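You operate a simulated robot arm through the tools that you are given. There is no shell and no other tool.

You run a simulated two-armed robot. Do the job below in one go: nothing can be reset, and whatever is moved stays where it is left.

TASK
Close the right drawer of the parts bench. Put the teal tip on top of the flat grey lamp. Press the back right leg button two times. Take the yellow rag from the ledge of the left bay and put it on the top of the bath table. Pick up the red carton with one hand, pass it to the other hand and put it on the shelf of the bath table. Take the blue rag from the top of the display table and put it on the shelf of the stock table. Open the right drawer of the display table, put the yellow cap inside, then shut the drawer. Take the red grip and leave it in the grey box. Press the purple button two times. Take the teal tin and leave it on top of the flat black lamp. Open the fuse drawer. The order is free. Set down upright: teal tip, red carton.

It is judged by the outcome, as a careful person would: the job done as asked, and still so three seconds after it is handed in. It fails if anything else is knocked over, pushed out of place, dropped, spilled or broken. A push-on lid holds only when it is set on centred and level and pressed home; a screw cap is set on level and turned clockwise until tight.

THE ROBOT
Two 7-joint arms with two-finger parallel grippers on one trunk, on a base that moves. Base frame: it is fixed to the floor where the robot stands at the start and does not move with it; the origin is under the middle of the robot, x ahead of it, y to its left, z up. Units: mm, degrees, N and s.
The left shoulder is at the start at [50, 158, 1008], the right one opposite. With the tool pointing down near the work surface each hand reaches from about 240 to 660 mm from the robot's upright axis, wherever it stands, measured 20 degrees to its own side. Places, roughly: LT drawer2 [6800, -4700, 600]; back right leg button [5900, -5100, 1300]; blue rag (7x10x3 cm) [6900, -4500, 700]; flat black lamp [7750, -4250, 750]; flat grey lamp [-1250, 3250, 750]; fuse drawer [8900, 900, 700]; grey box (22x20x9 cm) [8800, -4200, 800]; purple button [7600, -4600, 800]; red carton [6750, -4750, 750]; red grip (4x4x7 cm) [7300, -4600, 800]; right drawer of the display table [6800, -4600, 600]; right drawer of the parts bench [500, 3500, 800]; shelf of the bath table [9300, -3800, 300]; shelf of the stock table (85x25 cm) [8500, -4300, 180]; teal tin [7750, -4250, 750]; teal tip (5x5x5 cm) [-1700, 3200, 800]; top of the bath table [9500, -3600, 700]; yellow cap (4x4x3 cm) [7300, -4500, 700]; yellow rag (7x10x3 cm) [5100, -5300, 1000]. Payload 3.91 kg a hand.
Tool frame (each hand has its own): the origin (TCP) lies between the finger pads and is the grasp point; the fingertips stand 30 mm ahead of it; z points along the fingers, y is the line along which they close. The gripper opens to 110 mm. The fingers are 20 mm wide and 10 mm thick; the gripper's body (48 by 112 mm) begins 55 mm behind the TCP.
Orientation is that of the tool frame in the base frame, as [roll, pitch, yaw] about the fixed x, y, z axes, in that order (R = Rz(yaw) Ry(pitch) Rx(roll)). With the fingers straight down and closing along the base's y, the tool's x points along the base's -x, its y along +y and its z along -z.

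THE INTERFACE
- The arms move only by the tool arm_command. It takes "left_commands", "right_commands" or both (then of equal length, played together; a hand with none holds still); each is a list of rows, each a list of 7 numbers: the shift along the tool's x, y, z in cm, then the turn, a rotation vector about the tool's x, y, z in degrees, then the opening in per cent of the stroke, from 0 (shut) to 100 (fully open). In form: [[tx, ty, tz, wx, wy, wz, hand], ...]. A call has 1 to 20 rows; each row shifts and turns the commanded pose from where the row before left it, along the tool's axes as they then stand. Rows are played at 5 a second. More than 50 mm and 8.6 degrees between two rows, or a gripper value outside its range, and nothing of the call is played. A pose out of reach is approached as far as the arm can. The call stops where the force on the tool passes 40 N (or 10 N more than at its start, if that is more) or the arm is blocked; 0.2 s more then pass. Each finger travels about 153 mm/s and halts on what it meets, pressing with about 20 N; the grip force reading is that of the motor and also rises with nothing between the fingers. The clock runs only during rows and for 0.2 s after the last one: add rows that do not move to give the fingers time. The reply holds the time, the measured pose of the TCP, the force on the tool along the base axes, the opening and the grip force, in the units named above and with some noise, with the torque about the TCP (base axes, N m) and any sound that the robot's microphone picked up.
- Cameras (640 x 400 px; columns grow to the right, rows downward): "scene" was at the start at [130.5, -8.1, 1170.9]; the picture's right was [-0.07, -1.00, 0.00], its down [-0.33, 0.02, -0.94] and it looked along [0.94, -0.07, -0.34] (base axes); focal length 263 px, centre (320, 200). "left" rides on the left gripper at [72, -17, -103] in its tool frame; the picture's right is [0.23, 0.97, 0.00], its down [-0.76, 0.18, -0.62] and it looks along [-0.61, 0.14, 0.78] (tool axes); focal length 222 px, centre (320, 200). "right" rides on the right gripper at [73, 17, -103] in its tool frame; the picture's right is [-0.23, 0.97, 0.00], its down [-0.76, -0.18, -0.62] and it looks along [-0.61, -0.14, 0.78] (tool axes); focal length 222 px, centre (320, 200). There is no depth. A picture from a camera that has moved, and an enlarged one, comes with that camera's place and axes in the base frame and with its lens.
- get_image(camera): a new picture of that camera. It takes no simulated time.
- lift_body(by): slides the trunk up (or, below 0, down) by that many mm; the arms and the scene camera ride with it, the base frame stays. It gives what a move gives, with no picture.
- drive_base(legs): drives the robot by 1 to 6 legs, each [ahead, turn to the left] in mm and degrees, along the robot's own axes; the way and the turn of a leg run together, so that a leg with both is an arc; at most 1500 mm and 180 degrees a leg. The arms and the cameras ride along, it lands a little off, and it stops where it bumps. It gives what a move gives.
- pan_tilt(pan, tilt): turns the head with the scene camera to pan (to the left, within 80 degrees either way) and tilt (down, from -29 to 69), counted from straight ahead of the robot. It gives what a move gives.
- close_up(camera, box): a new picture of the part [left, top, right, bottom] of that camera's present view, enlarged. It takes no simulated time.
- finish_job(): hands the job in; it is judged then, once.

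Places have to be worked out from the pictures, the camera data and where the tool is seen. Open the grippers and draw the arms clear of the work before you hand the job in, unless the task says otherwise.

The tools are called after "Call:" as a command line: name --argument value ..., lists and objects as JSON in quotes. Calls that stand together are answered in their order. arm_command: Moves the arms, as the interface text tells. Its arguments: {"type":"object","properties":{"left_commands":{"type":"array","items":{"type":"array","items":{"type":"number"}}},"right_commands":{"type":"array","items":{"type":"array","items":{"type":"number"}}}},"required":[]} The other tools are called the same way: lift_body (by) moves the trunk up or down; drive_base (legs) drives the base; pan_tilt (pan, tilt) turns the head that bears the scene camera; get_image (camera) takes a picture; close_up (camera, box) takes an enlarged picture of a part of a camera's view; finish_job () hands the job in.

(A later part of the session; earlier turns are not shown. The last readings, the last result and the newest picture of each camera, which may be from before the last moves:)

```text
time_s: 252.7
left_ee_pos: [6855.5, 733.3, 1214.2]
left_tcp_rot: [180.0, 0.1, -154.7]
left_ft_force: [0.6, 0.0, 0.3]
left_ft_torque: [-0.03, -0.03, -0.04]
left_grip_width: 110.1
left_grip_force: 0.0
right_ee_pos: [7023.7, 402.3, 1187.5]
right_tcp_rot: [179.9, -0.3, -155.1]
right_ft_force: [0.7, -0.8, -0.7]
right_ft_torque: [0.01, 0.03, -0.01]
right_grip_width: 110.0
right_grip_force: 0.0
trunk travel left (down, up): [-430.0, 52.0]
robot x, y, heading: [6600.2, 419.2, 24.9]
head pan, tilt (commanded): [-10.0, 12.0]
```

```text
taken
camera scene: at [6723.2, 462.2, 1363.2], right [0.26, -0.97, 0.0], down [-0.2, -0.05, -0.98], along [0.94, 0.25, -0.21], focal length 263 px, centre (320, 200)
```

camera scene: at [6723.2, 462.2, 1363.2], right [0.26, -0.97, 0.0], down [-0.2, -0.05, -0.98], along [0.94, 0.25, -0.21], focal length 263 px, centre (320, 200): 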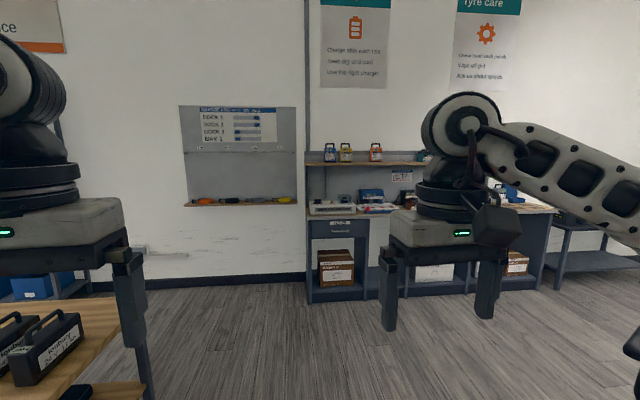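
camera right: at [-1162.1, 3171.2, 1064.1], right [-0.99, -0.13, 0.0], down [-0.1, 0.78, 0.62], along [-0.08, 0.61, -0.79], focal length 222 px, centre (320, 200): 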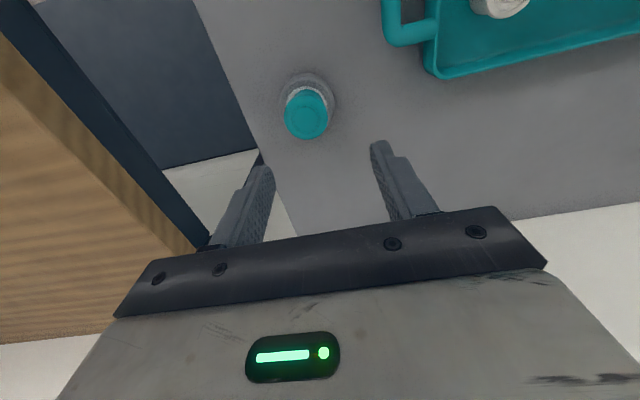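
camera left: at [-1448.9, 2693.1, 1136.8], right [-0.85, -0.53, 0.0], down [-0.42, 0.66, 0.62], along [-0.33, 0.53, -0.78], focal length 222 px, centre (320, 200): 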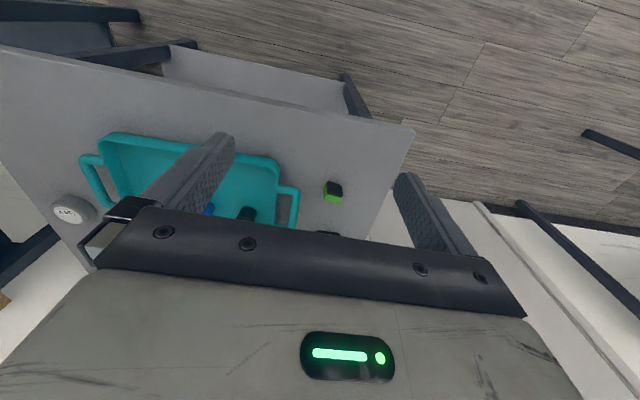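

Triangulating, the FUSES drawer handle is at about (8712, 824, 698). I'll drive to about (8051, 732), facing the bench squarely, and lower the trunk back.

Call:
drive_base --legs '[[0, -12.7], [800, 0], [684, 0], [0, 8.7]]'

Call:
lift_body --by -180

Call:
pan_tilt --pan -10 --tilt 35

Call:
get_image --camera "scene"

Call:
get_image --camera "right"

```text
time_s: 261.9
left_ee_pos: [8359.7, 1031.2, 1215.0]
left_tcp_rot: [-180.0, 0.2, -159.0]
left_ft_force: [-0.5, -0.2, -0.3]
left_ft_torque: [0.01, 0.0, -0.01]
left_grip_width: 109.9
left_grip_force: 0.0
right_ee_pos: [8501.0, 688.7, 1187.3]
right_tcp_rot: [179.9, -0.4, -159.4]
right_ft_force: [-0.1, 0.0, 0.5]
right_ft_torque: [-0.01, 0.01, 0.0]
right_grip_width: 109.9
right_grip_force: 0.1
trunk travel left (down, up): [-430.0, 52.0]
robot x, y, heading: [8076.3, 737.6, 20.9]
head pan, tilt (commanded): [-10.0, 12.0]
```

```text
time_s: 263.9
left_ee_pos: [8359.8, 1030.7, 1034.2]
left_tcp_rot: [-180.0, 0.1, -159.0]
left_ft_force: [-0.7, 0.1, -0.5]
left_ft_torque: [-0.01, -0.03, 0.02]
left_grip_width: 110.1
left_grip_force: 0.0
right_ee_pos: [8502.8, 690.5, 1007.8]
right_tcp_rot: [179.9, -0.3, -159.5]
right_ft_force: [-0.5, 0.8, -0.9]
right_ft_torque: [0.0, 0.03, 0.02]
right_grip_width: 109.9
right_grip_force: 0.1
trunk travel left (down, up): [-250.0, 232.0]
robot x, y, heading: [8078.5, 742.4, 20.9]
head pan, tilt (commanded): [-10.0, 12.0]
```

```text
time_s: 264.8
left_ee_pos: [8360.1, 1030.1, 1034.7]
left_tcp_rot: [180.0, 0.1, -159.0]
left_ft_force: [-0.5, -0.5, -0.8]
left_ft_torque: [-0.01, 0.01, -0.01]
left_grip_width: 109.9
left_grip_force: 0.0
right_ee_pos: [8500.9, 689.7, 1007.8]
right_tcp_rot: [179.9, -0.3, -159.4]
right_ft_force: [0.4, -0.5, -0.4]
right_ft_torque: [-0.05, 0.02, -0.01]
right_grip_width: 110.0
right_grip_force: 0.1
trunk travel left (down, up): [-250.0, 232.0]
robot x, y, heading: [8078.3, 740.7, 20.7]
head pan, tilt (commanded): [-10.0, 35.0]
```

```text
taken
camera scene: at [8201.1, 770.0, 1146.4], right [0.19, -0.98, 0.0], down [-0.56, -0.11, -0.82], along [0.81, 0.15, -0.57], focal length 263 px, centre (320, 200)
```

scene: 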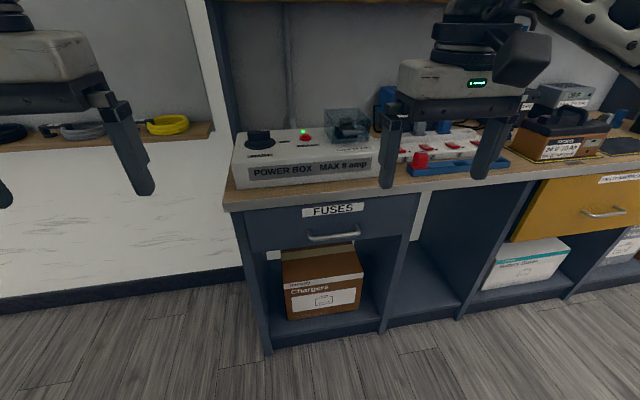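

```text
taken
camera right: at [8428.0, 679.0, 1110.6], right [-0.13, 0.99, 0.0], down [0.78, 0.1, 0.62], along [0.61, 0.08, -0.79], focal length 222 px, centre (320, 200)
```

right: 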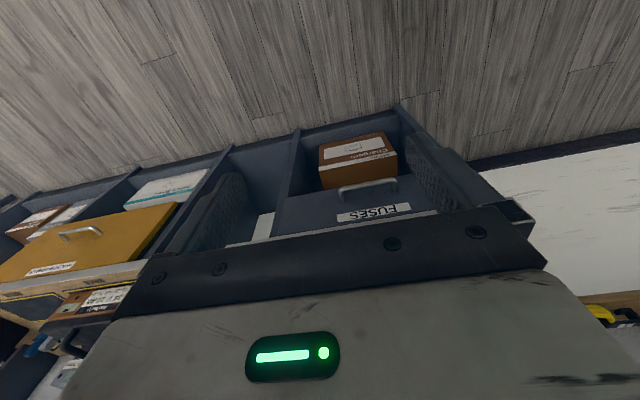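

The fuse drawer handle triangulates to (8707, 827, 681), ~619 mm ahead and 143 mm right. I'll swing the right hand to point horizontally forward while lowering it in front of the handle.

Call:
arm_command --right_commands '[[-1.36, 0.46, 2.73, 0, -7.5, 0, 60], [-0.99, 0.46, 2.88, 0, -7.5, 0, 60], [-0.61, 0.46, 2.98, 0, -7.5, 0, 60], [-0.21, 0.46, 3.04, 0, -7.5, 0, 60], [0.19, 0.46, 3.04, 0, -7.5, 0, 60], [0.58, 0.46, 2.99, 0, -7.5, 0, 60], [0.97, 0.46, 2.89, 0, -7.5, 0, 60], [1.33, 0.46, 2.74, 0, -7.5, 0, 60], [1.68, 0.46, 2.54, 0, -7.5, 0, 60], [2.0, 0.46, 2.3, 0, -7.5, 0, 60], [2.28, 0.46, 2.02, 0, -7.5, 0, 60], [2.53, 0.46, 1.7, 0, -7.5, 0, 60], [0, 0, 0, 0, 0, 0, 60]]'

Call:
get_image --camera "scene"

Call:
get_image --camera "right"

```text
time_s: 267.6
left_ee_pos: [8360.1, 1030.8, 1034.2]
left_tcp_rot: [-180.0, 0.1, -159.0]
left_ft_force: [-0.3, 0.6, -0.3]
left_ft_torque: [0.0, 0.0, -0.01]
left_grip_width: 110.0
left_grip_force: 0.0
right_ee_pos: [8581.9, 752.1, 806.3]
right_tcp_rot: [179.8, 54.8, -159.5]
right_ft_force: [0.0, -0.6, -0.1]
right_ft_torque: [0.01, -0.03, 0.01]
right_grip_width: 66.1
right_grip_force: 0.0
right hand out of reach, approached as far as the arm can: row 8, 9, 10, 11, 12
trunk travel left (down, up): [-250.0, 232.0]
robot x, y, heading: [8079.1, 745.0, 20.6]
head pan, tilt (commanded): [-10.0, 35.0]
```

```text
taken
camera scene: at [8201.1, 770.0, 1146.4], right [0.19, -0.98, 0.0], down [-0.56, -0.11, -0.82], along [0.8, 0.15, -0.57], focal length 263 px, centre (320, 200)
```

scene: 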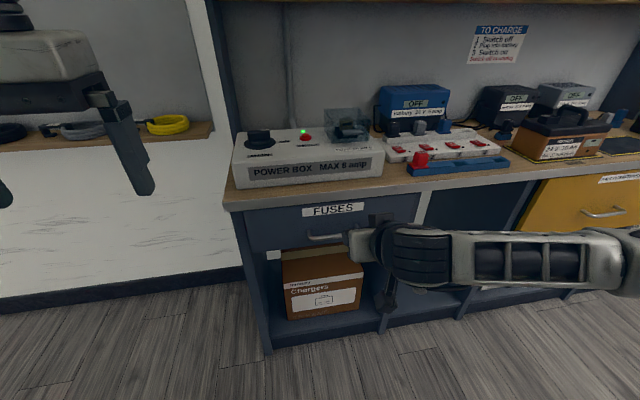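

```text
taken
camera right: at [8457.0, 723.1, 807.0], right [-0.22, 0.96, 0.19], down [0.0, -0.19, 0.98], along [0.98, 0.22, 0.04], focal length 222 px, centre (320, 200)
```

right: 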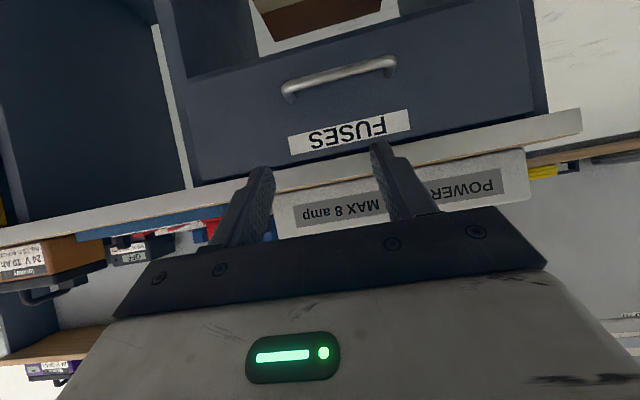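

The hand reached a 55° forward tilt, which I can use: I'll move in front of the handle and roll the hand 90° so the fingers straddle the bar vertically.

Call:
arm_command --right_commands '[[0.49, 0.63, 2.86, 0, 0, 0, 60], [0.49, 0.63, 2.86, 0, 0, 0, 60], [0.49, 0.63, 2.86, 0, 0, 0, 60], [0, 0, 0, 0, 0, 7.5, 60], [0, 0, 0, 0, 0, 7.5, 60], [0, 0, 0, 0, 0, 7.5, 60], [0, 0, 0, 0, 0, 7.5, 60], [0, 0, 0, 0, 0, 7.5, 60], [0, 0, 0, 0, 0, 7.5, 60], [0, 0, 0, 0, 0, 7.5, 60], [0, 0, 0, 0, 0, 7.5, 60], [0, 0, 0, 0, 0, 7.5, 60], [0, 0, 0, 0, 0, 7.5, 60], [0, 0, 0, 0, 0, 7.5, 60], [0, 0, 0, 0, 0, 7.5, 60], [0, 0, 0, 0, 0, 0, 60]]'

Call:
get_image --camera "scene"

Call:
get_image --camera "right"

```text
time_s: 271.0
left_ee_pos: [8359.8, 1032.1, 1035.0]
left_tcp_rot: [180.0, 0.1, -159.0]
left_ft_force: [-0.2, -0.4, 0.2]
left_ft_torque: [0.02, -0.01, -0.02]
left_grip_width: 109.8
left_grip_force: 0.0
right_ee_pos: [8631.7, 791.2, 743.1]
right_tcp_rot: [125.3, -0.3, 110.6]
right_ft_force: [0.1, -0.1, -0.8]
right_ft_torque: [0.02, -0.01, 0.01]
right_grip_width: 66.0
right_grip_force: 0.1
trunk travel left (down, up): [-250.0, 232.0]
robot x, y, heading: [8078.5, 740.9, 20.6]
head pan, tilt (commanded): [-10.0, 35.0]
```

```text
taken
camera scene: at [8201.1, 770.0, 1146.4], right [0.19, -0.98, 0.0], down [-0.56, -0.11, -0.82], along [0.8, 0.15, -0.57], focal length 263 px, centre (320, 200)
```

scene: 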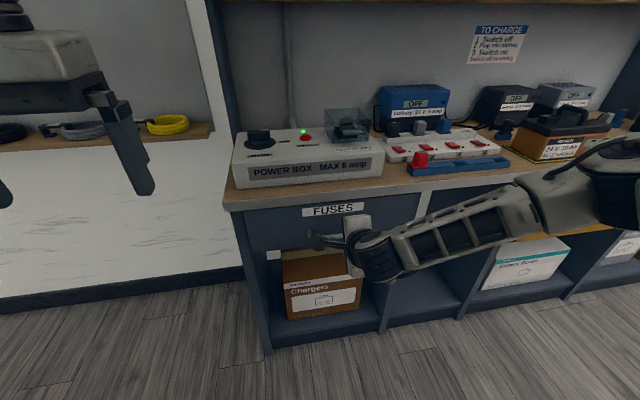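

```text
taken
camera right: at [8536.8, 832.2, 816.7], right [0.61, -0.02, 0.79], down [-0.3, -0.93, 0.21], along [0.73, -0.37, -0.57], focal length 222 px, centre (320, 200)
```

right: 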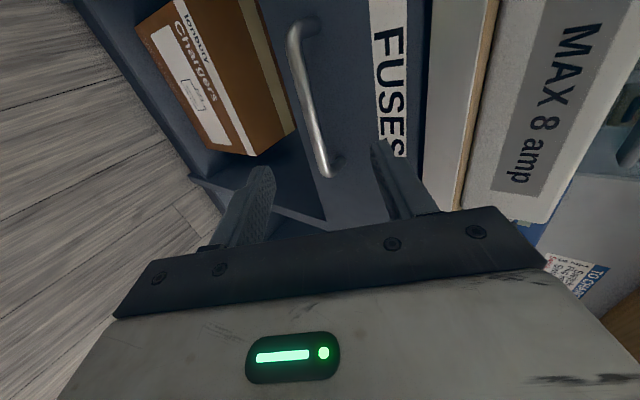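

The bar is ~104 mm straight ahead of the hand along its axis. I'll narrow the opening to 30 mm and advance 86 mm so the fingers straddle the bar.

Call:
arm_command --right_commands '[[0.1, -0.2, 2.0, 0, 0, 0, 28], [0.1, 0, 2.0, 0, 0, 0, 28], [0.1, 0, 2.0, 0, 0, 0, 28], [0, 0, 0, 0, 0, 0, 28]]'

Call:
get_image --camera "right"

Call:
close_up --camera "scene" --box '[280, 190, 400, 265]'

```text
time_s: 272.0
left_ee_pos: [8360.3, 1031.5, 1032.9]
left_tcp_rot: [180.0, 0.1, -159.1]
left_ft_force: [0.6, 0.6, 0.3]
left_ft_torque: [0.01, -0.01, 0.0]
left_grip_width: 110.3
left_grip_force: 0.0
right_ee_pos: [8677.2, 812.4, 706.7]
right_tcp_rot: [125.3, -0.1, 110.6]
right_ft_force: [-0.3, -0.1, -0.5]
right_ft_torque: [-0.01, 0.0, -0.01]
right_grip_width: 31.0
right_grip_force: 0.1
trunk travel left (down, up): [-250.0, 232.0]
robot x, y, heading: [8080.7, 735.1, 20.6]
head pan, tilt (commanded): [-10.0, 35.0]
```

```text
taken
camera right: at [8581.1, 854.0, 779.8], right [0.61, -0.01, 0.79], down [-0.3, -0.93, 0.21], along [0.73, -0.37, -0.57], focal length 222 px, centre (320, 200)
```

right: 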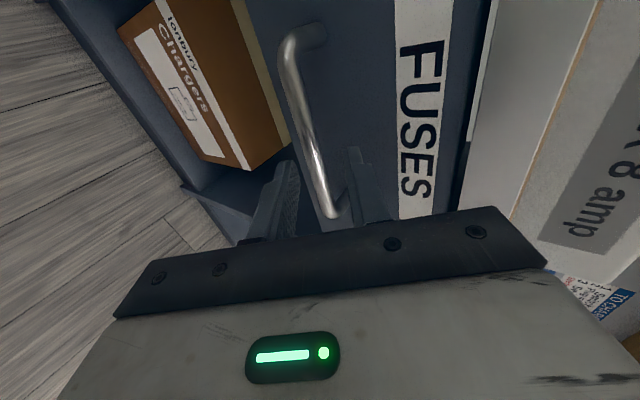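

```text
5.33 times, centred on (340, 228) of scene
camera zoom: at [8201.1, 770.0, 1146.4], right [0.19, -0.98, 0.0], down [-0.56, -0.11, -0.82], along [0.8, 0.15, -0.57], focal length 1405 px, centre (213, 53)
```

zoom: 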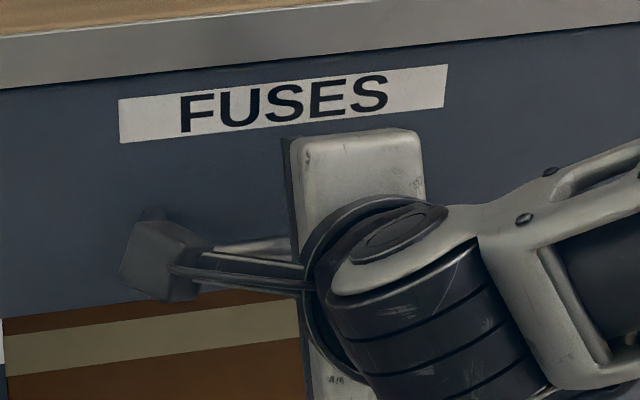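

The bar passes right between the fingers. Advancing 24 mm more and closing.

Call:
arm_command --right_commands '[[0, -0.1, 1.2, 0, 0, 0, 28], [0, 0, 1.2, 0, 0, 0, 28], [0, 0, 0, 0, 0, 0, 28], [0, 0, 0, 0, 0, 0, 0], [0, 0, 0, 0, 0, 0, 0], [0, 0, 0, 0, 0, 0, 0]]'

Call:
get_image --camera "right"

```text
time_s: 273.4
left_ee_pos: [8358.9, 1031.1, 1033.7]
left_tcp_rot: [179.9, 0.0, -159.0]
left_ft_force: [0.3, 0.1, 0.0]
left_ft_torque: [0.01, 0.01, 0.02]
left_grip_width: 109.8
left_grip_force: 0.0
right_ee_pos: [8690.6, 819.5, 690.8]
right_tcp_rot: [125.8, 0.0, 110.6]
right_ft_force: [-14.3, -6.7, -13.8]
right_ft_torque: [-0.69, 0.19, -0.26]
right_grip_width: 12.8
right_grip_force: 45.5
trunk travel left (down, up): [-250.0, 232.0]
robot x, y, heading: [8079.1, 740.8, 20.9]
head pan, tilt (commanded): [-10.0, 35.0]
```

```text
taken
camera right: at [8596.9, 859.7, 763.4], right [0.61, -0.01, 0.79], down [-0.3, -0.93, 0.22], along [0.73, -0.37, -0.57], focal length 222 px, centre (320, 200)
```

right: 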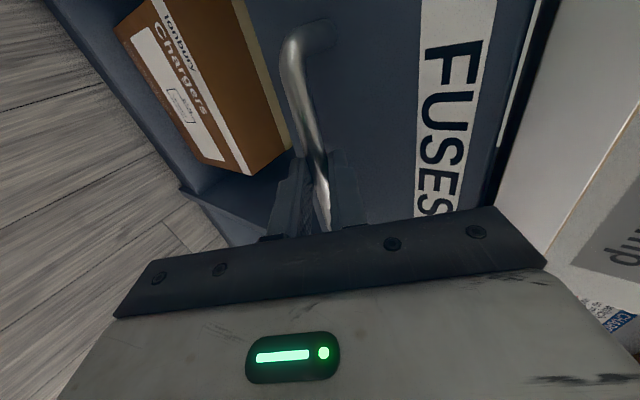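

Handle gripped firmly. Pulling the drawer straight out in small steps.

Call:
arm_command --right_commands '[[0, -0.58, -0.82, 0, 0, 0, 0], [0, -0.87, -1.22, 0, 0, 0, 0], [0, -1.16, -1.63, 0, 0, 0, 0], [0, -1.16, -1.63, 0, 0, 0, 0], [0, -1.16, -1.63, 0, 0, 0, 0]]'

Call:
get_image --camera "scene"

```text
time_s: 274.6
left_ee_pos: [8362.5, 1030.7, 1033.9]
left_tcp_rot: [179.9, -0.2, -159.1]
left_ft_force: [0.4, -0.5, 0.5]
left_ft_torque: [0.01, -0.01, 0.03]
left_grip_width: 110.2
left_grip_force: 0.1
right_ee_pos: [8650.3, 801.9, 690.0]
right_tcp_rot: [126.3, 0.1, 110.2]
right_ft_force: [1.7, -8.1, -26.1]
right_ft_torque: [0.18, 0.52, 1.04]
right_grip_width: 12.6
right_grip_force: 44.9
right hand out of reach, approached as far as the arm can: row 3, 4
trunk travel left (down, up): [-250.0, 232.0]
robot x, y, heading: [8076.4, 740.4, 20.6]
head pan, tilt (commanded): [-10.0, 35.0]
```

```text
taken
camera scene: at [8203.5, 769.5, 1145.9], right [0.19, -0.98, 0.0], down [-0.57, -0.11, -0.82], along [0.8, 0.15, -0.58], focal length 263 px, centre (320, 200)
```

scene: 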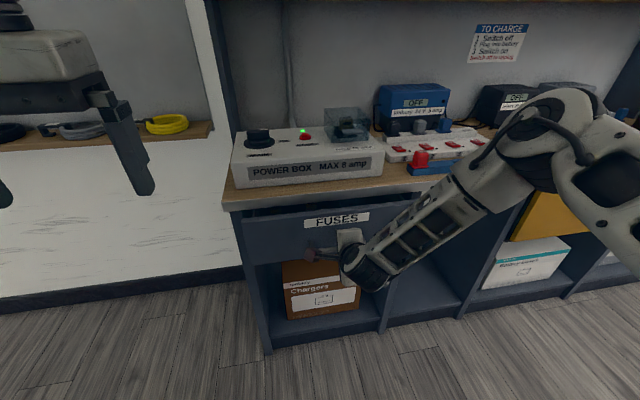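

The drawer slid ~40 mm; the arm can't fold closer in this pose, so I'll pull the rest by backing the base straight up with the grip held.

Call:
drive_base --legs '[[-80, 0]]'

Call:
get_image --camera "scene"

```text
time_s: 275.6
left_ee_pos: [8290.3, 1004.0, 1033.3]
left_tcp_rot: [-180.0, -0.1, -159.0]
left_ft_force: [-1.1, -0.7, -0.3]
left_ft_torque: [-0.01, 0.04, 0.01]
left_grip_width: 110.1
left_grip_force: 0.0
right_ee_pos: [8579.3, 773.9, 689.3]
right_tcp_rot: [126.2, 0.3, 110.1]
right_ft_force: [1.0, -5.7, -28.6]
right_ft_torque: [-0.29, 0.41, 0.29]
right_grip_width: 12.7
right_grip_force: 44.9
trunk travel left (down, up): [-250.0, 232.0]
robot x, y, heading: [8006.0, 713.2, 20.7]
head pan, tilt (commanded): [-10.0, 35.0]
```

```text
taken
camera scene: at [8131.7, 742.6, 1145.9], right [0.19, -0.98, 0.0], down [-0.57, -0.11, -0.82], along [0.8, 0.15, -0.58], focal length 263 px, centre (320, 200)
```

scene: 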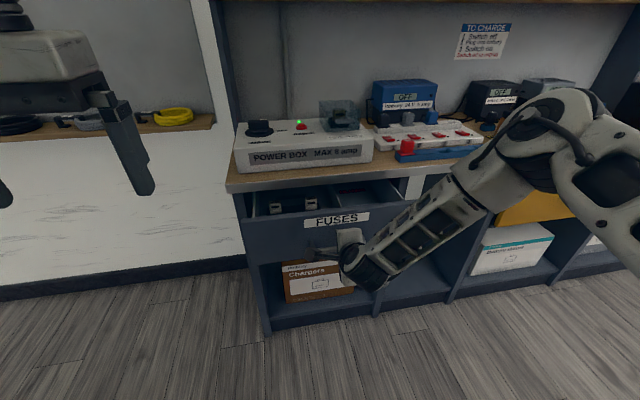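

The drawer opens nicely (contents visible). Backing another 120 mm.

Call:
drive_base --legs '[[-120, 0]]'

Call:
get_image --camera "scene"

```text
time_s: 276.9
left_ee_pos: [8177.5, 961.2, 1033.4]
left_tcp_rot: [179.9, 0.0, -159.0]
left_ft_force: [-0.6, -0.7, 0.1]
left_ft_torque: [-0.01, -0.04, 0.01]
left_grip_width: 109.9
left_grip_force: 0.0
right_ee_pos: [8466.2, 731.5, 689.9]
right_tcp_rot: [126.2, 0.4, 110.2]
right_ft_force: [3.2, -11.2, -11.9]
right_ft_torque: [-0.18, 0.16, 0.29]
right_grip_width: 12.7
right_grip_force: 44.5
trunk travel left (down, up): [-250.0, 232.0]
robot x, y, heading: [7893.5, 675.5, 21.0]
head pan, tilt (commanded): [-10.0, 35.0]
```

```text
taken
camera scene: at [8018.4, 699.9, 1146.1], right [0.19, -0.98, 0.0], down [-0.56, -0.11, -0.82], along [0.8, 0.15, -0.57], focal length 263 px, centre (320, 200)
```

scene: 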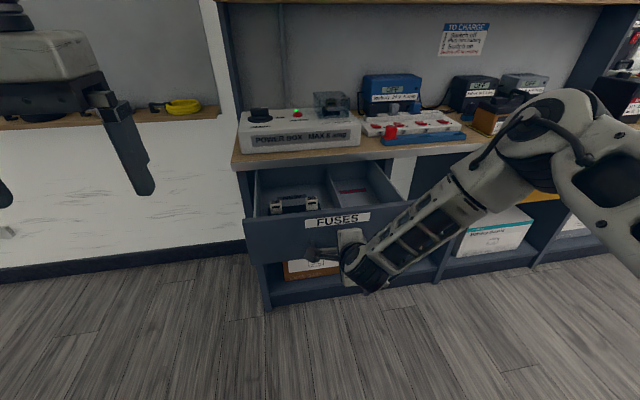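

Open by ~240 mm already; one more 50 mm pull to make it clearly open.

Call:
drive_base --legs '[[-50, 0]]'

Call:
get_image --camera "right"

Call:
close_up --camera "scene" --box '[220, 130, 420, 300]'

```text
time_s: 277.8
left_ee_pos: [8130.6, 944.3, 1033.7]
left_tcp_rot: [-180.0, 0.0, -159.2]
left_ft_force: [-0.4, 0.4, -0.1]
left_ft_torque: [-0.01, 0.0, 0.0]
left_grip_width: 110.0
left_grip_force: 0.0
right_ee_pos: [8418.2, 712.4, 690.4]
right_tcp_rot: [126.2, 0.5, 110.1]
right_ft_force: [-1.8, -0.3, -5.8]
right_ft_torque: [-0.09, 0.08, 0.44]
right_grip_width: 12.6
right_grip_force: 44.8
trunk travel left (down, up): [-250.0, 232.0]
robot x, y, heading: [7845.3, 651.8, 20.8]
head pan, tilt (commanded): [-10.0, 35.0]
```

```text
taken
camera right: at [8324.6, 756.2, 763.8], right [0.62, -0.01, 0.79], down [-0.31, -0.92, 0.23], along [0.72, -0.39, -0.57], focal length 222 px, centre (320, 200)
```

right: 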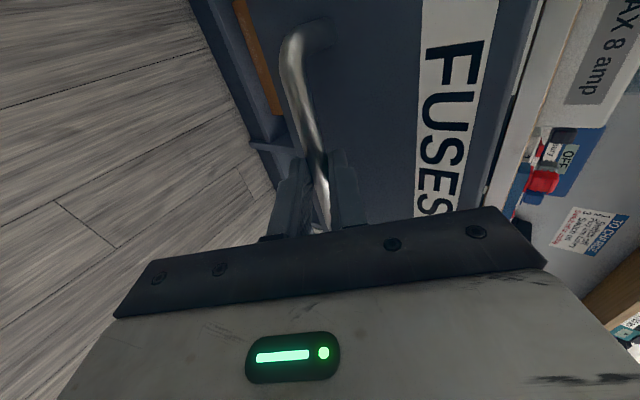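

```text
2.35 times, centred on (320, 215) of scene
camera zoom: at [7970.9, 682.5, 1146.3], right [0.19, -0.98, 0.0], down [-0.56, -0.11, -0.82], along [0.8, 0.15, -0.57], focal length 620 px, centre (320, 165)
```

zoom: 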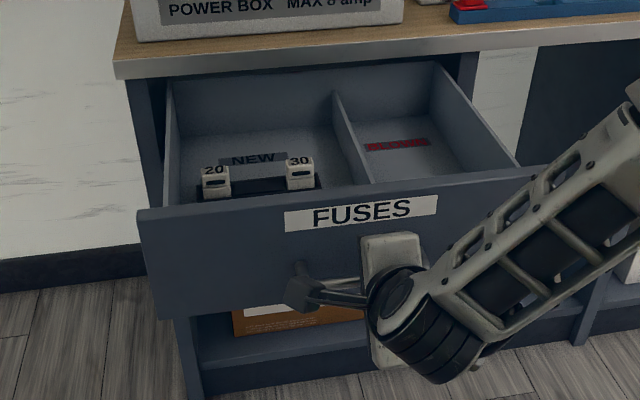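

The drawer is open ~290 mm. I'll release the bar and withdraw along the hand's axis.

Call:
arm_command --right_commands '[[0, 0, 0, 0, 0, 0, 32], [0, 0, 0, 0, 0, 0, 32], [0, 0, -1.5, 0, 0, 0, 32], [0, 0, -2, 0, 0, 0, 32], [0, 0, -2, 0, 0, 0, 32], [0, 0, -2, 0, 0, 0, 32]]'

Call:
get_image --camera "right"

```text
time_s: 279.2
left_ee_pos: [8129.6, 942.6, 1033.7]
left_tcp_rot: [180.0, 0.1, -159.1]
left_ft_force: [0.5, 0.7, 0.2]
left_ft_torque: [0.0, 0.02, 0.01]
left_grip_width: 109.7
left_grip_force: 0.0
right_ee_pos: [8360.0, 691.3, 735.2]
right_tcp_rot: [126.2, 0.5, 110.1]
right_ft_force: [0.1, 0.5, -0.4]
right_ft_torque: [0.02, 0.0, 0.0]
right_grip_width: 35.0
right_grip_force: 0.2
trunk travel left (down, up): [-250.0, 232.0]
robot x, y, heading: [7848.5, 656.3, 20.7]
head pan, tilt (commanded): [-10.0, 35.0]
```

```text
taken
camera right: at [8267.1, 734.3, 808.6], right [0.62, -0.01, 0.79], down [-0.31, -0.92, 0.23], along [0.72, -0.39, -0.57], focal length 222 px, centre (320, 200)
```

right: 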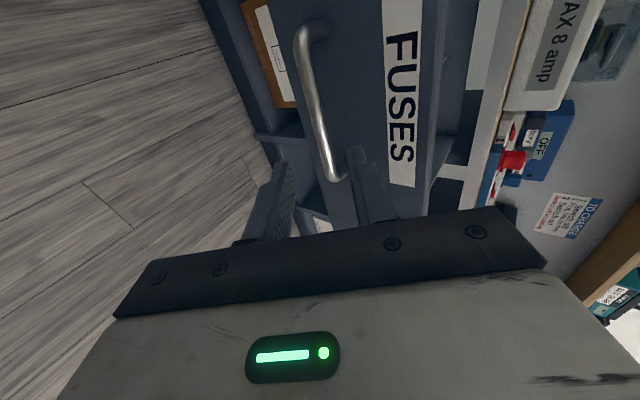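

Released cleanly. Backing away and returning the right arm to its neutral pointing-down pose.

Call:
drive_base --legs '[[-250, 0]]'

Call:
arm_command --right_commands '[[0, 0, 0, 0, 0, -7.5, 100], [0, 0, 0, 0, 0, -7.5, 100], [0, 0, 0, 0, 0, -7.5, 100], [0, 0, 0, 0, 0, -7.5, 100], [0, 0, 0, 0, 0, -7.5, 100], [0, 0, 0, 0, 0, -7.5, 100], [0, 0, 0, 0, 0, -7.5, 100], [0, 0, 0, 0, 0, -7.5, 100], [0, 0, 0, 0, 0, -7.5, 100], [0, 0, 0, 0, 0, -7.5, 100], [0, 0, 0, 0, 0, -7.5, 100], [0, 0, 0, 0, 0, -7.5, 100], [-2.16, -0.7, -3.59, 0, 7.7, 0, 100], [-1.68, -0.7, -3.84, 0, 7.7, 0, 100], [-1.16, -0.7, -4.03, 0, 7.7, 0, 100], [-0.63, -0.7, -4.14, 0, 7.7, 0, 100], [-0.08, -0.7, -4.19, 0, 7.7, 0, 100], [0.47, -0.7, -4.16, 0, 7.7, 0, 100], [1.01, -0.7, -4.06, 0, 7.7, 0, 100]]'

Call:
get_image --camera "scene"

```text
time_s: 281.0
left_ee_pos: [7898.2, 857.1, 1033.7]
left_tcp_rot: [180.0, 0.0, -158.9]
left_ft_force: [0.9, -0.3, -0.3]
left_ft_torque: [0.0, 0.01, 0.03]
left_grip_width: 110.1
left_grip_force: 0.0
right_ee_pos: [8130.6, 605.1, 735.1]
right_tcp_rot: [126.2, 0.4, 110.3]
right_ft_force: [0.3, -0.9, 0.4]
right_ft_torque: [0.01, 0.02, 0.02]
right_grip_width: 35.1
right_grip_force: 0.0
trunk travel left (down, up): [-250.0, 232.0]
robot x, y, heading: [7622.0, 565.6, 20.8]
head pan, tilt (commanded): [-10.0, 35.0]
```

```text
time_s: 285.0
left_ee_pos: [7897.1, 856.9, 1032.7]
left_tcp_rot: [180.0, -0.1, -158.9]
left_ft_force: [0.0, -0.1, 0.3]
left_ft_torque: [0.0, 0.02, -0.06]
left_grip_width: 110.0
left_grip_force: 0.1
right_ee_pos: [8044.5, 522.3, 1005.5]
right_tcp_rot: [-179.7, -0.3, -159.5]
right_ft_force: [0.3, -0.7, 0.2]
right_ft_torque: [0.0, -0.03, 0.0]
right_grip_width: 110.1
right_grip_force: 0.0
trunk travel left (down, up): [-250.0, 232.0]
robot x, y, heading: [7617.5, 564.4, 21.1]
head pan, tilt (commanded): [-10.0, 35.0]
```

```text
taken
camera scene: at [7739.5, 595.3, 1146.3], right [0.19, -0.98, 0.0], down [-0.56, -0.11, -0.82], along [0.8, 0.16, -0.57], focal length 263 px, centre (320, 200)
```

scene: 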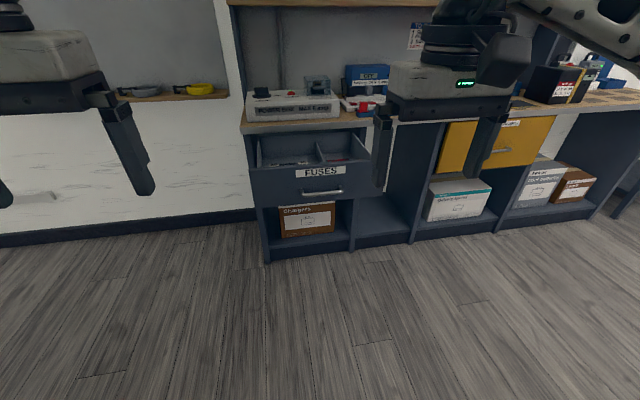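

The fuse drawer is open. Now I look to the right to find the way to the tables along the far wall.

Call:
pan_tilt --pan -40 --tilt 15

Call:
get_image --camera "scene"

Call:
pan_tilt --pan -80 --tilt 15

Call:
get_image --camera "scene"

```text
time_s: 286.0
left_ee_pos: [7897.5, 857.9, 1033.1]
left_tcp_rot: [-180.0, 0.1, -158.9]
left_ft_force: [-0.6, -0.1, -0.1]
left_ft_torque: [-0.02, 0.0, -0.01]
left_grip_width: 109.9
left_grip_force: 0.1
right_ee_pos: [8044.2, 523.1, 1006.8]
right_tcp_rot: [-179.6, 0.0, -159.7]
right_ft_force: [0.6, 0.2, -0.7]
right_ft_torque: [0.03, 0.0, -0.01]
right_grip_width: 110.0
right_grip_force: 0.0
trunk travel left (down, up): [-250.0, 232.0]
robot x, y, heading: [7619.8, 569.4, 20.8]
head pan, tilt (commanded): [-40.0, 15.0]
```

```text
taken
camera scene: at [7741.4, 548.1, 1178.3], right [-0.33, -0.95, 0.0], down [-0.25, 0.08, -0.97], along [0.91, -0.31, -0.26], focal length 263 px, centre (320, 200)
```

scene: 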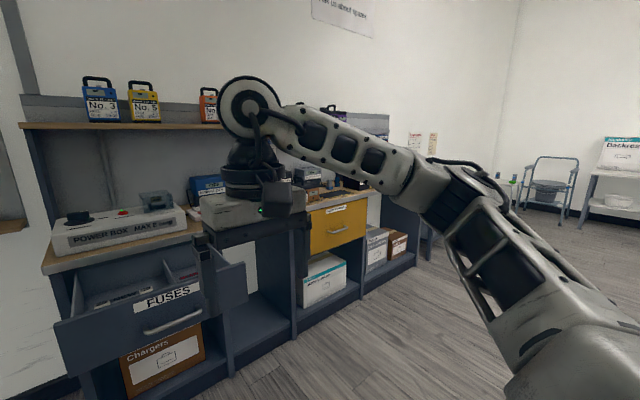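

```text
time_s: 287.1
left_ee_pos: [7897.1, 855.7, 1033.7]
left_tcp_rot: [179.9, 0.1, -158.9]
left_ft_force: [-0.3, -0.1, 0.3]
left_ft_torque: [0.02, 0.0, 0.01]
left_grip_width: 109.8
left_grip_force: 0.0
right_ee_pos: [8043.4, 522.6, 1005.9]
right_tcp_rot: [-179.6, -0.1, -159.7]
right_ft_force: [0.0, -0.4, 0.1]
right_ft_torque: [0.01, 0.0, -0.05]
right_grip_width: 110.0
right_grip_force: 0.1
trunk travel left (down, up): [-250.0, 232.0]
robot x, y, heading: [7616.5, 567.1, 20.8]
head pan, tilt (commanded): [-80.0, 15.0]
```

```text
taken
camera scene: at [7701.2, 498.5, 1178.4], right [-0.86, -0.51, 0.0], down [-0.13, 0.22, -0.97], along [0.5, -0.83, -0.26], focal length 263 px, centre (320, 200)
```

scene: 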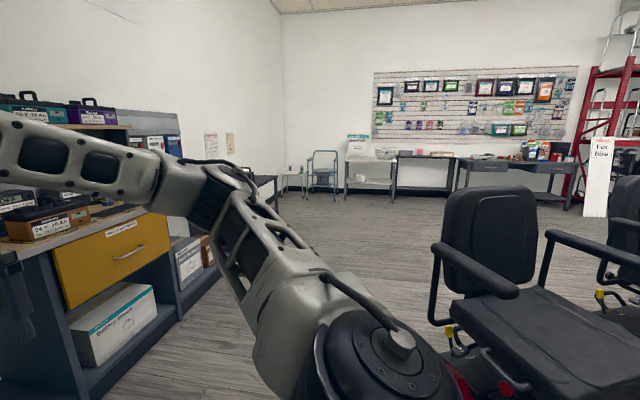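

I can see the row of tables along the far wall. Zooming in for details.

Call:
close_up --camera "scene" --box '[260, 120, 420, 220]'

Call:
close_up --camera "scene" --box '[420, 120, 580, 220]'

Call:
close_up --camera "scene" --box '[540, 60, 640, 220]'

```text
4.00 times, centred on (340, 170) of scene
camera zoom: at [7701.2, 498.5, 1178.4], right [-0.86, -0.51, 0.0], down [-0.13, 0.22, -0.97], along [0.5, -0.83, -0.26], focal length 1054 px, centre (240, 320)
```

zoom: 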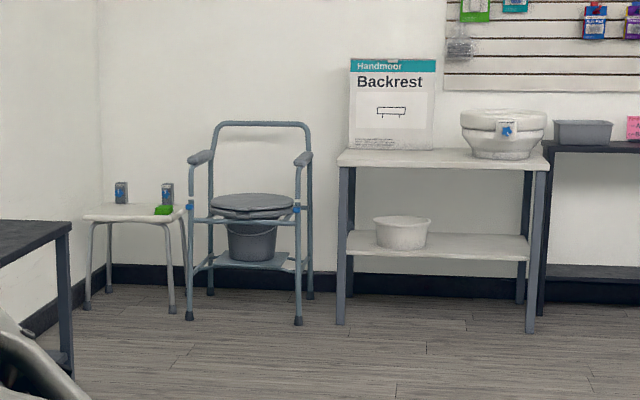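

```text
4.00 times, centred on (500, 170) of scene
camera zoom: at [7701.2, 498.5, 1178.4], right [-0.86, -0.51, 0.0], down [-0.13, 0.22, -0.97], along [0.5, -0.83, -0.26], focal length 1054 px, centre (-400, 320)
```

zoom: 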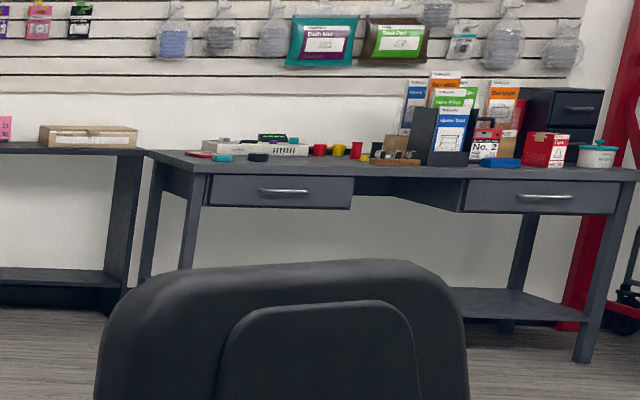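

```text
2.50 times, centred on (590, 140) of scene
camera zoom: at [7701.2, 498.5, 1178.4], right [-0.86, -0.51, 0.0], down [-0.13, 0.22, -0.97], along [0.5, -0.83, -0.26], focal length 658 px, centre (-355, 350)
```

zoom: 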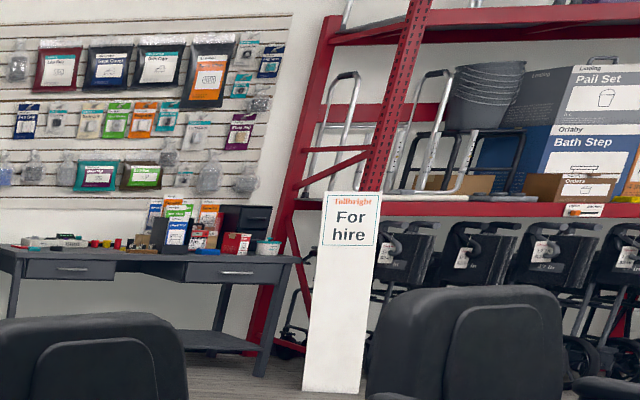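

The map is clear: bath table (white, "Backrest" box) near the corner, then the dark stock table with the grey bin, then the display table with two drawers, then the red rack. I'll drive round the end of the scooter row, first to about (8351, −340).

Call:
drive_base --legs '[[0, -72], [1167, 0], [0, -18]]'

Call:
pan_tilt --pan 0 --tilt 20

Call:
get_image --camera "scene"

```text
time_s: 297.3
left_ee_pos: [8592.0, -693.7, 1033.2]
left_tcp_rot: [-180.0, 0.1, 107.9]
left_ft_force: [-0.4, 0.4, 0.2]
left_ft_torque: [0.02, 0.0, 0.02]
left_grip_width: 110.1
left_grip_force: 0.0
right_ee_pos: [8252.5, -820.7, 1005.2]
right_tcp_rot: [-179.5, -0.2, 107.1]
right_ft_force: [0.0, -0.4, -0.1]
right_ft_torque: [-0.02, 0.0, -0.01]
right_grip_width: 110.0
right_grip_force: 0.0
trunk travel left (down, up): [-250.0, 232.0]
robot x, y, heading: [8317.0, -395.7, -72.3]
head pan, tilt (commanded): [-80.0, 15.0]
```

```text
time_s: 298.9
left_ee_pos: [8593.5, -693.8, 1033.6]
left_tcp_rot: [180.0, 0.1, 107.9]
left_ft_force: [0.3, 0.2, 0.1]
left_ft_torque: [-0.02, -0.03, -0.03]
left_grip_width: 110.3
left_grip_force: 0.1
right_ee_pos: [8251.6, -820.9, 1004.2]
right_tcp_rot: [-179.6, -0.2, 107.1]
right_ft_force: [1.2, -0.2, -0.5]
right_ft_torque: [-0.01, -0.03, 0.0]
right_grip_width: 110.0
right_grip_force: 0.1
trunk travel left (down, up): [-250.0, 232.0]
robot x, y, heading: [8317.2, -400.0, -72.3]
head pan, tilt (commanded): [0.0, 20.0]
```

```text
taken
camera scene: at [8356.2, -526.8, 1170.2], right [-0.95, -0.3, 0.0], down [-0.1, 0.33, -0.94], along [0.29, -0.9, -0.34], focal length 263 px, centre (320, 200)
```

scene: 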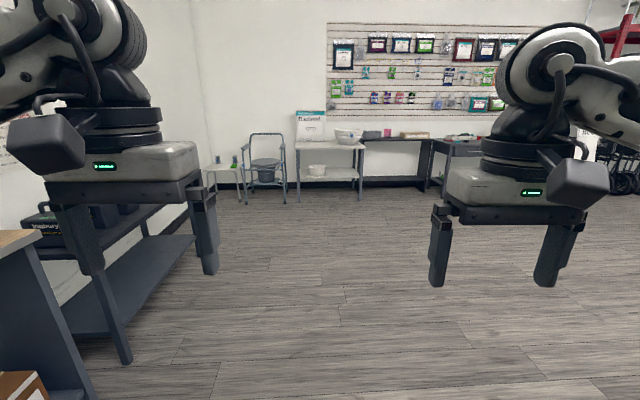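

Open floor ahead. Driving diagonally to about (6905, −3783), in front of the display table, then facing it.

Call:
drive_base --legs '[[0, -40.4], [1222, 0], [1222, 0], [1222, 0], [0, 43.6]]'

Call:
get_image --camera "scene"

```text
time_s: 320.5
left_ee_pos: [7222.8, -4068.9, 1034.4]
left_tcp_rot: [180.0, 0.1, 110.8]
left_ft_force: [-0.5, 0.3, 0.5]
left_ft_torque: [-0.01, 0.0, -0.02]
left_grip_width: 109.9
left_grip_force: 0.0
right_ee_pos: [6888.7, -4213.9, 1005.2]
right_tcp_rot: [-179.6, -0.2, 109.9]
right_ft_force: [-0.5, -0.6, 0.5]
right_ft_torque: [-0.04, 0.01, -0.02]
right_grip_width: 110.0
right_grip_force: 0.0
trunk travel left (down, up): [-250.0, 232.0]
robot x, y, heading: [6931.4, -3787.2, -69.3]
head pan, tilt (commanded): [0.0, 20.0]
```

```text
taken
camera scene: at [6977.8, -3913.8, 1170.2], right [-0.94, -0.35, 0.0], down [-0.12, 0.32, -0.94], along [0.33, -0.88, -0.34], focal length 263 px, centre (320, 200)
```

scene: 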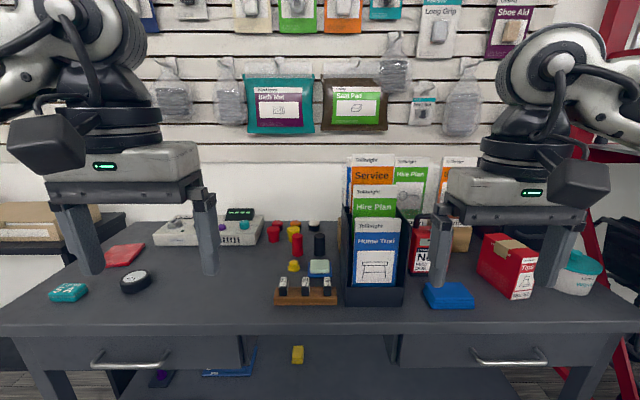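

I'm in front of the display table. Zooming in to identify each item.

Call:
close_up --camera "scene" --box '[40, 200, 200, 310]'

Call:
close_up --camera "scene" --box '[190, 200, 350, 310]'

Call:
close_up --camera "scene" --box '[400, 210, 620, 370]'

```text
3.64 times, centred on (120, 255) of scene
camera zoom: at [6977.8, -3913.8, 1170.2], right [-0.94, -0.35, 0.0], down [-0.12, 0.32, -0.94], along [0.33, -0.88, -0.34], focal length 958 px, centre (1047, 0)
```

zoom: 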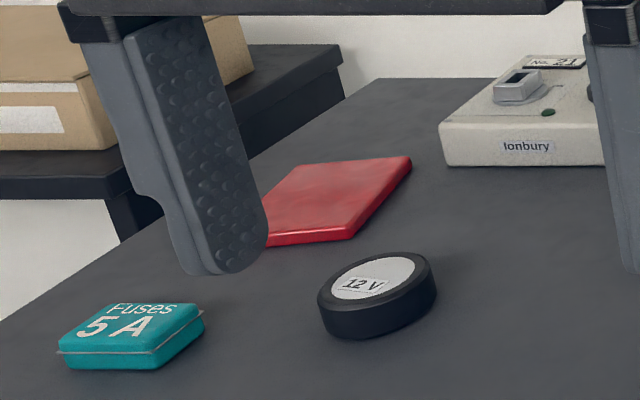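

```text
3.64 times, centred on (270, 255) of scene
camera zoom: at [6977.8, -3913.8, 1170.2], right [-0.94, -0.35, 0.0], down [-0.12, 0.32, -0.94], along [0.33, -0.88, -0.34], focal length 958 px, centre (502, 0)
```

zoom: 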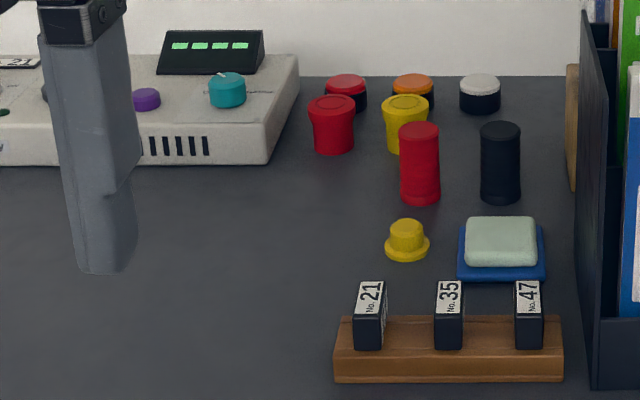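

```text
2.50 times, centred on (510, 290) of scene
camera zoom: at [6977.8, -3913.8, 1170.2], right [-0.94, -0.35, 0.0], down [-0.12, 0.32, -0.94], along [0.33, -0.88, -0.34], focal length 658 px, centre (-155, -25)
```

zoom: 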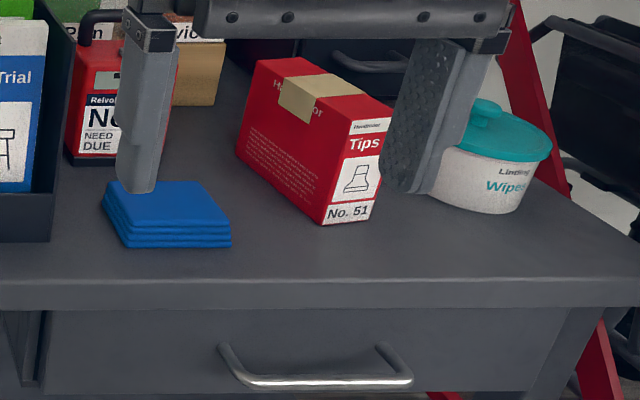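

Items identified: teal "Fuses 5A" tin and black "12 V" lamp at left, purple button on the white device, red grip (tall cylinder), small yellow cap, blue rag and red "Tips" carton at right. The leaflets stand up to z≈1070, so I'll raise the trunk 150 mm before closing in to pick the yellow cap with the left hand.

Call:
lift_body --by 150

Call:
drive_base --legs '[[0, -16.5], [270, 0], [0, 16.5]]'

Call:
pan_tilt --pan 10 --tilt 40

Call:
get_image --camera "scene"

Call:
get_image --camera "left"

```text
time_s: 322.3
left_ee_pos: [7222.5, -4069.2, 1184.4]
left_tcp_rot: [-180.0, 0.1, 110.8]
left_ft_force: [-0.8, -0.1, 0.6]
left_ft_torque: [-0.04, 0.0, 0.02]
left_grip_width: 110.0
left_grip_force: 0.0
right_ee_pos: [6888.5, -4213.4, 1155.1]
right_tcp_rot: [-179.6, -0.2, 110.0]
right_ft_force: [1.0, -0.2, -0.1]
right_ft_torque: [-0.01, 0.03, 0.0]
right_grip_width: 110.0
right_grip_force: 0.2
trunk travel left (down, up): [-400.0, 82.0]
robot x, y, heading: [6934.5, -3784.3, -69.2]
head pan, tilt (commanded): [0.0, 20.0]
```

```text
time_s: 326.1
left_ee_pos: [7244.3, -4338.0, 1183.6]
left_tcp_rot: [-180.0, 0.1, 110.8]
left_ft_force: [0.6, 0.6, -0.3]
left_ft_torque: [-0.02, 0.03, -0.01]
left_grip_width: 109.9
left_grip_force: 0.1
right_ee_pos: [6910.1, -4483.3, 1156.9]
right_tcp_rot: [-179.6, 0.0, 110.1]
right_ft_force: [-0.8, -0.3, 0.2]
right_ft_torque: [-0.01, 0.04, 0.03]
right_grip_width: 110.2
right_grip_force: 0.0
trunk travel left (down, up): [-400.0, 82.0]
robot x, y, heading: [6954.7, -4060.4, -69.2]
head pan, tilt (commanded): [0.0, 20.0]
```

```text
time_s: 326.9
left_ee_pos: [7244.2, -4338.4, 1183.7]
left_tcp_rot: [180.0, 0.1, 110.8]
left_ft_force: [0.2, -0.4, -0.3]
left_ft_torque: [0.03, -0.03, -0.01]
left_grip_width: 110.1
left_grip_force: 0.1
right_ee_pos: [6908.8, -4482.4, 1154.7]
right_tcp_rot: [-179.6, -0.1, 110.1]
right_ft_force: [-0.3, -0.6, 0.8]
right_ft_torque: [0.0, -0.02, -0.01]
right_grip_width: 109.9
right_grip_force: 0.2
trunk travel left (down, up): [-400.0, 82.0]
robot x, y, heading: [6953.4, -4059.1, -69.1]
head pan, tilt (commanded): [10.0, 40.0]
```

```text
taken
camera scene: at [7008.7, -4169.8, 1288.9], right [-0.86, -0.51, 0.0], down [-0.33, 0.55, -0.77], along [0.39, -0.66, -0.64], focal length 263 px, centre (320, 200)
```

scene: 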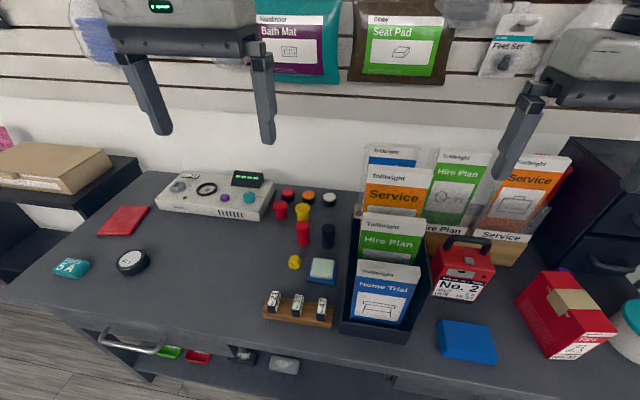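

```text
taken
camera left: at [7202.8, -4276.4, 1286.7], right [0.83, 0.56, 0.0], down [0.44, -0.65, 0.62], along [0.35, -0.52, -0.78], focal length 222 px, centre (320, 200)
```

left: 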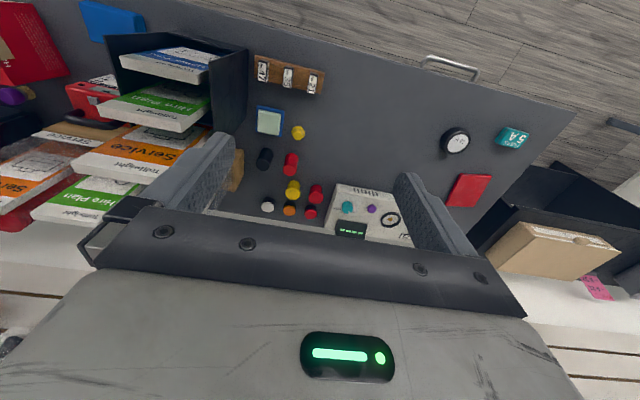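

Both cameras put the yellow cap at (7284, −4507), z≈700. Moving the left hand above it and descending to z≈850 for a closer look.

Call:
arm_command --left_commands '[[-4.3, -0.56, 0, 0, 0, 0, 60], [-4.3, -0.56, 0, 0, 0, 0, 60], [-4.3, -0.56, 0, 0, 0, 0, 60], [-4.3, -0.56, 0, 0, 0, 0, 60], [0, 0, 4.2, 0, 0, 0, 60], [0, 0, 4.2, 0, 0, 0, 60], [0, 0, 4.2, 0, 0, 0, 60], [0, 0, 4.2, 0, 0, 0, 60], [0, 0, 4.2, 0, 0, 0, 60], [0, 0, 4.2, 0, 0, 0, 60], [0, 0, 4.2, 0, 0, 0, 60], [0, 0, 4.0, 0, 0, 0, 60], [0, 0, 0, 0, 0, 0, 60]]'

Call:
get_image --camera "left"

Call:
get_image --camera "scene"

```text
time_s: 329.7
left_ee_pos: [7284.5, -4508.5, 850.7]
left_tcp_rot: [179.9, 0.1, 110.9]
left_ft_force: [0.1, 0.0, 0.5]
left_ft_torque: [0.02, 0.0, 0.01]
left_grip_width: 66.3
left_grip_force: 0.1
right_ee_pos: [6909.1, -4483.8, 1156.7]
right_tcp_rot: [-179.6, -0.1, 110.1]
right_ft_force: [-0.3, 0.4, 0.4]
right_ft_torque: [0.0, -0.01, 0.02]
right_grip_width: 109.7
right_grip_force: 0.0
trunk travel left (down, up): [-400.0, 82.0]
robot x, y, heading: [6951.1, -4062.2, -69.3]
head pan, tilt (commanded): [10.0, 40.0]
```

```text
taken
camera left: at [7243.1, -4446.2, 953.4], right [0.83, 0.56, 0.0], down [0.44, -0.65, 0.62], along [0.35, -0.52, -0.78], focal length 222 px, centre (320, 200)
```

left: 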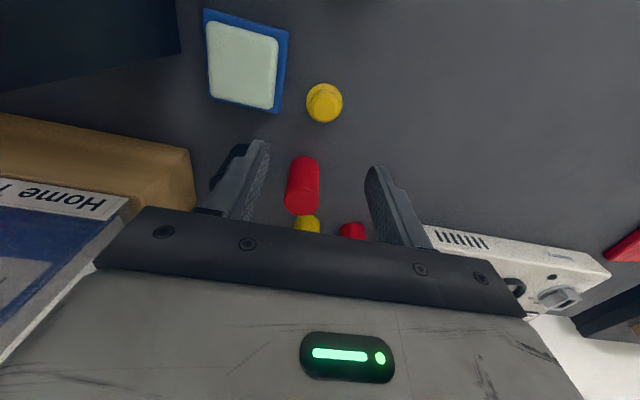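

```text
taken
camera scene: at [7008.7, -4169.7, 1288.8], right [-0.86, -0.51, 0.0], down [-0.33, 0.55, -0.77], along [0.39, -0.66, -0.64], focal length 263 px, centre (320, 200)
```

scene: 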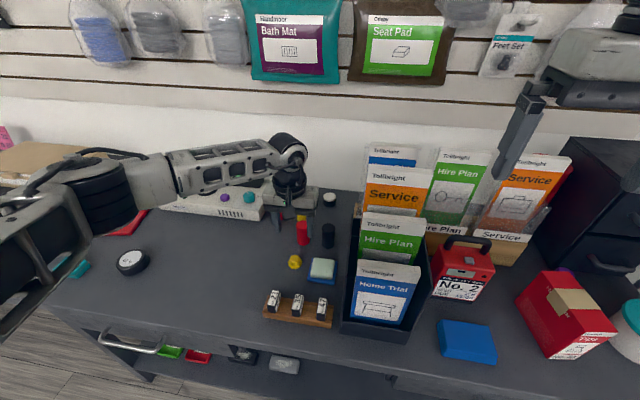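

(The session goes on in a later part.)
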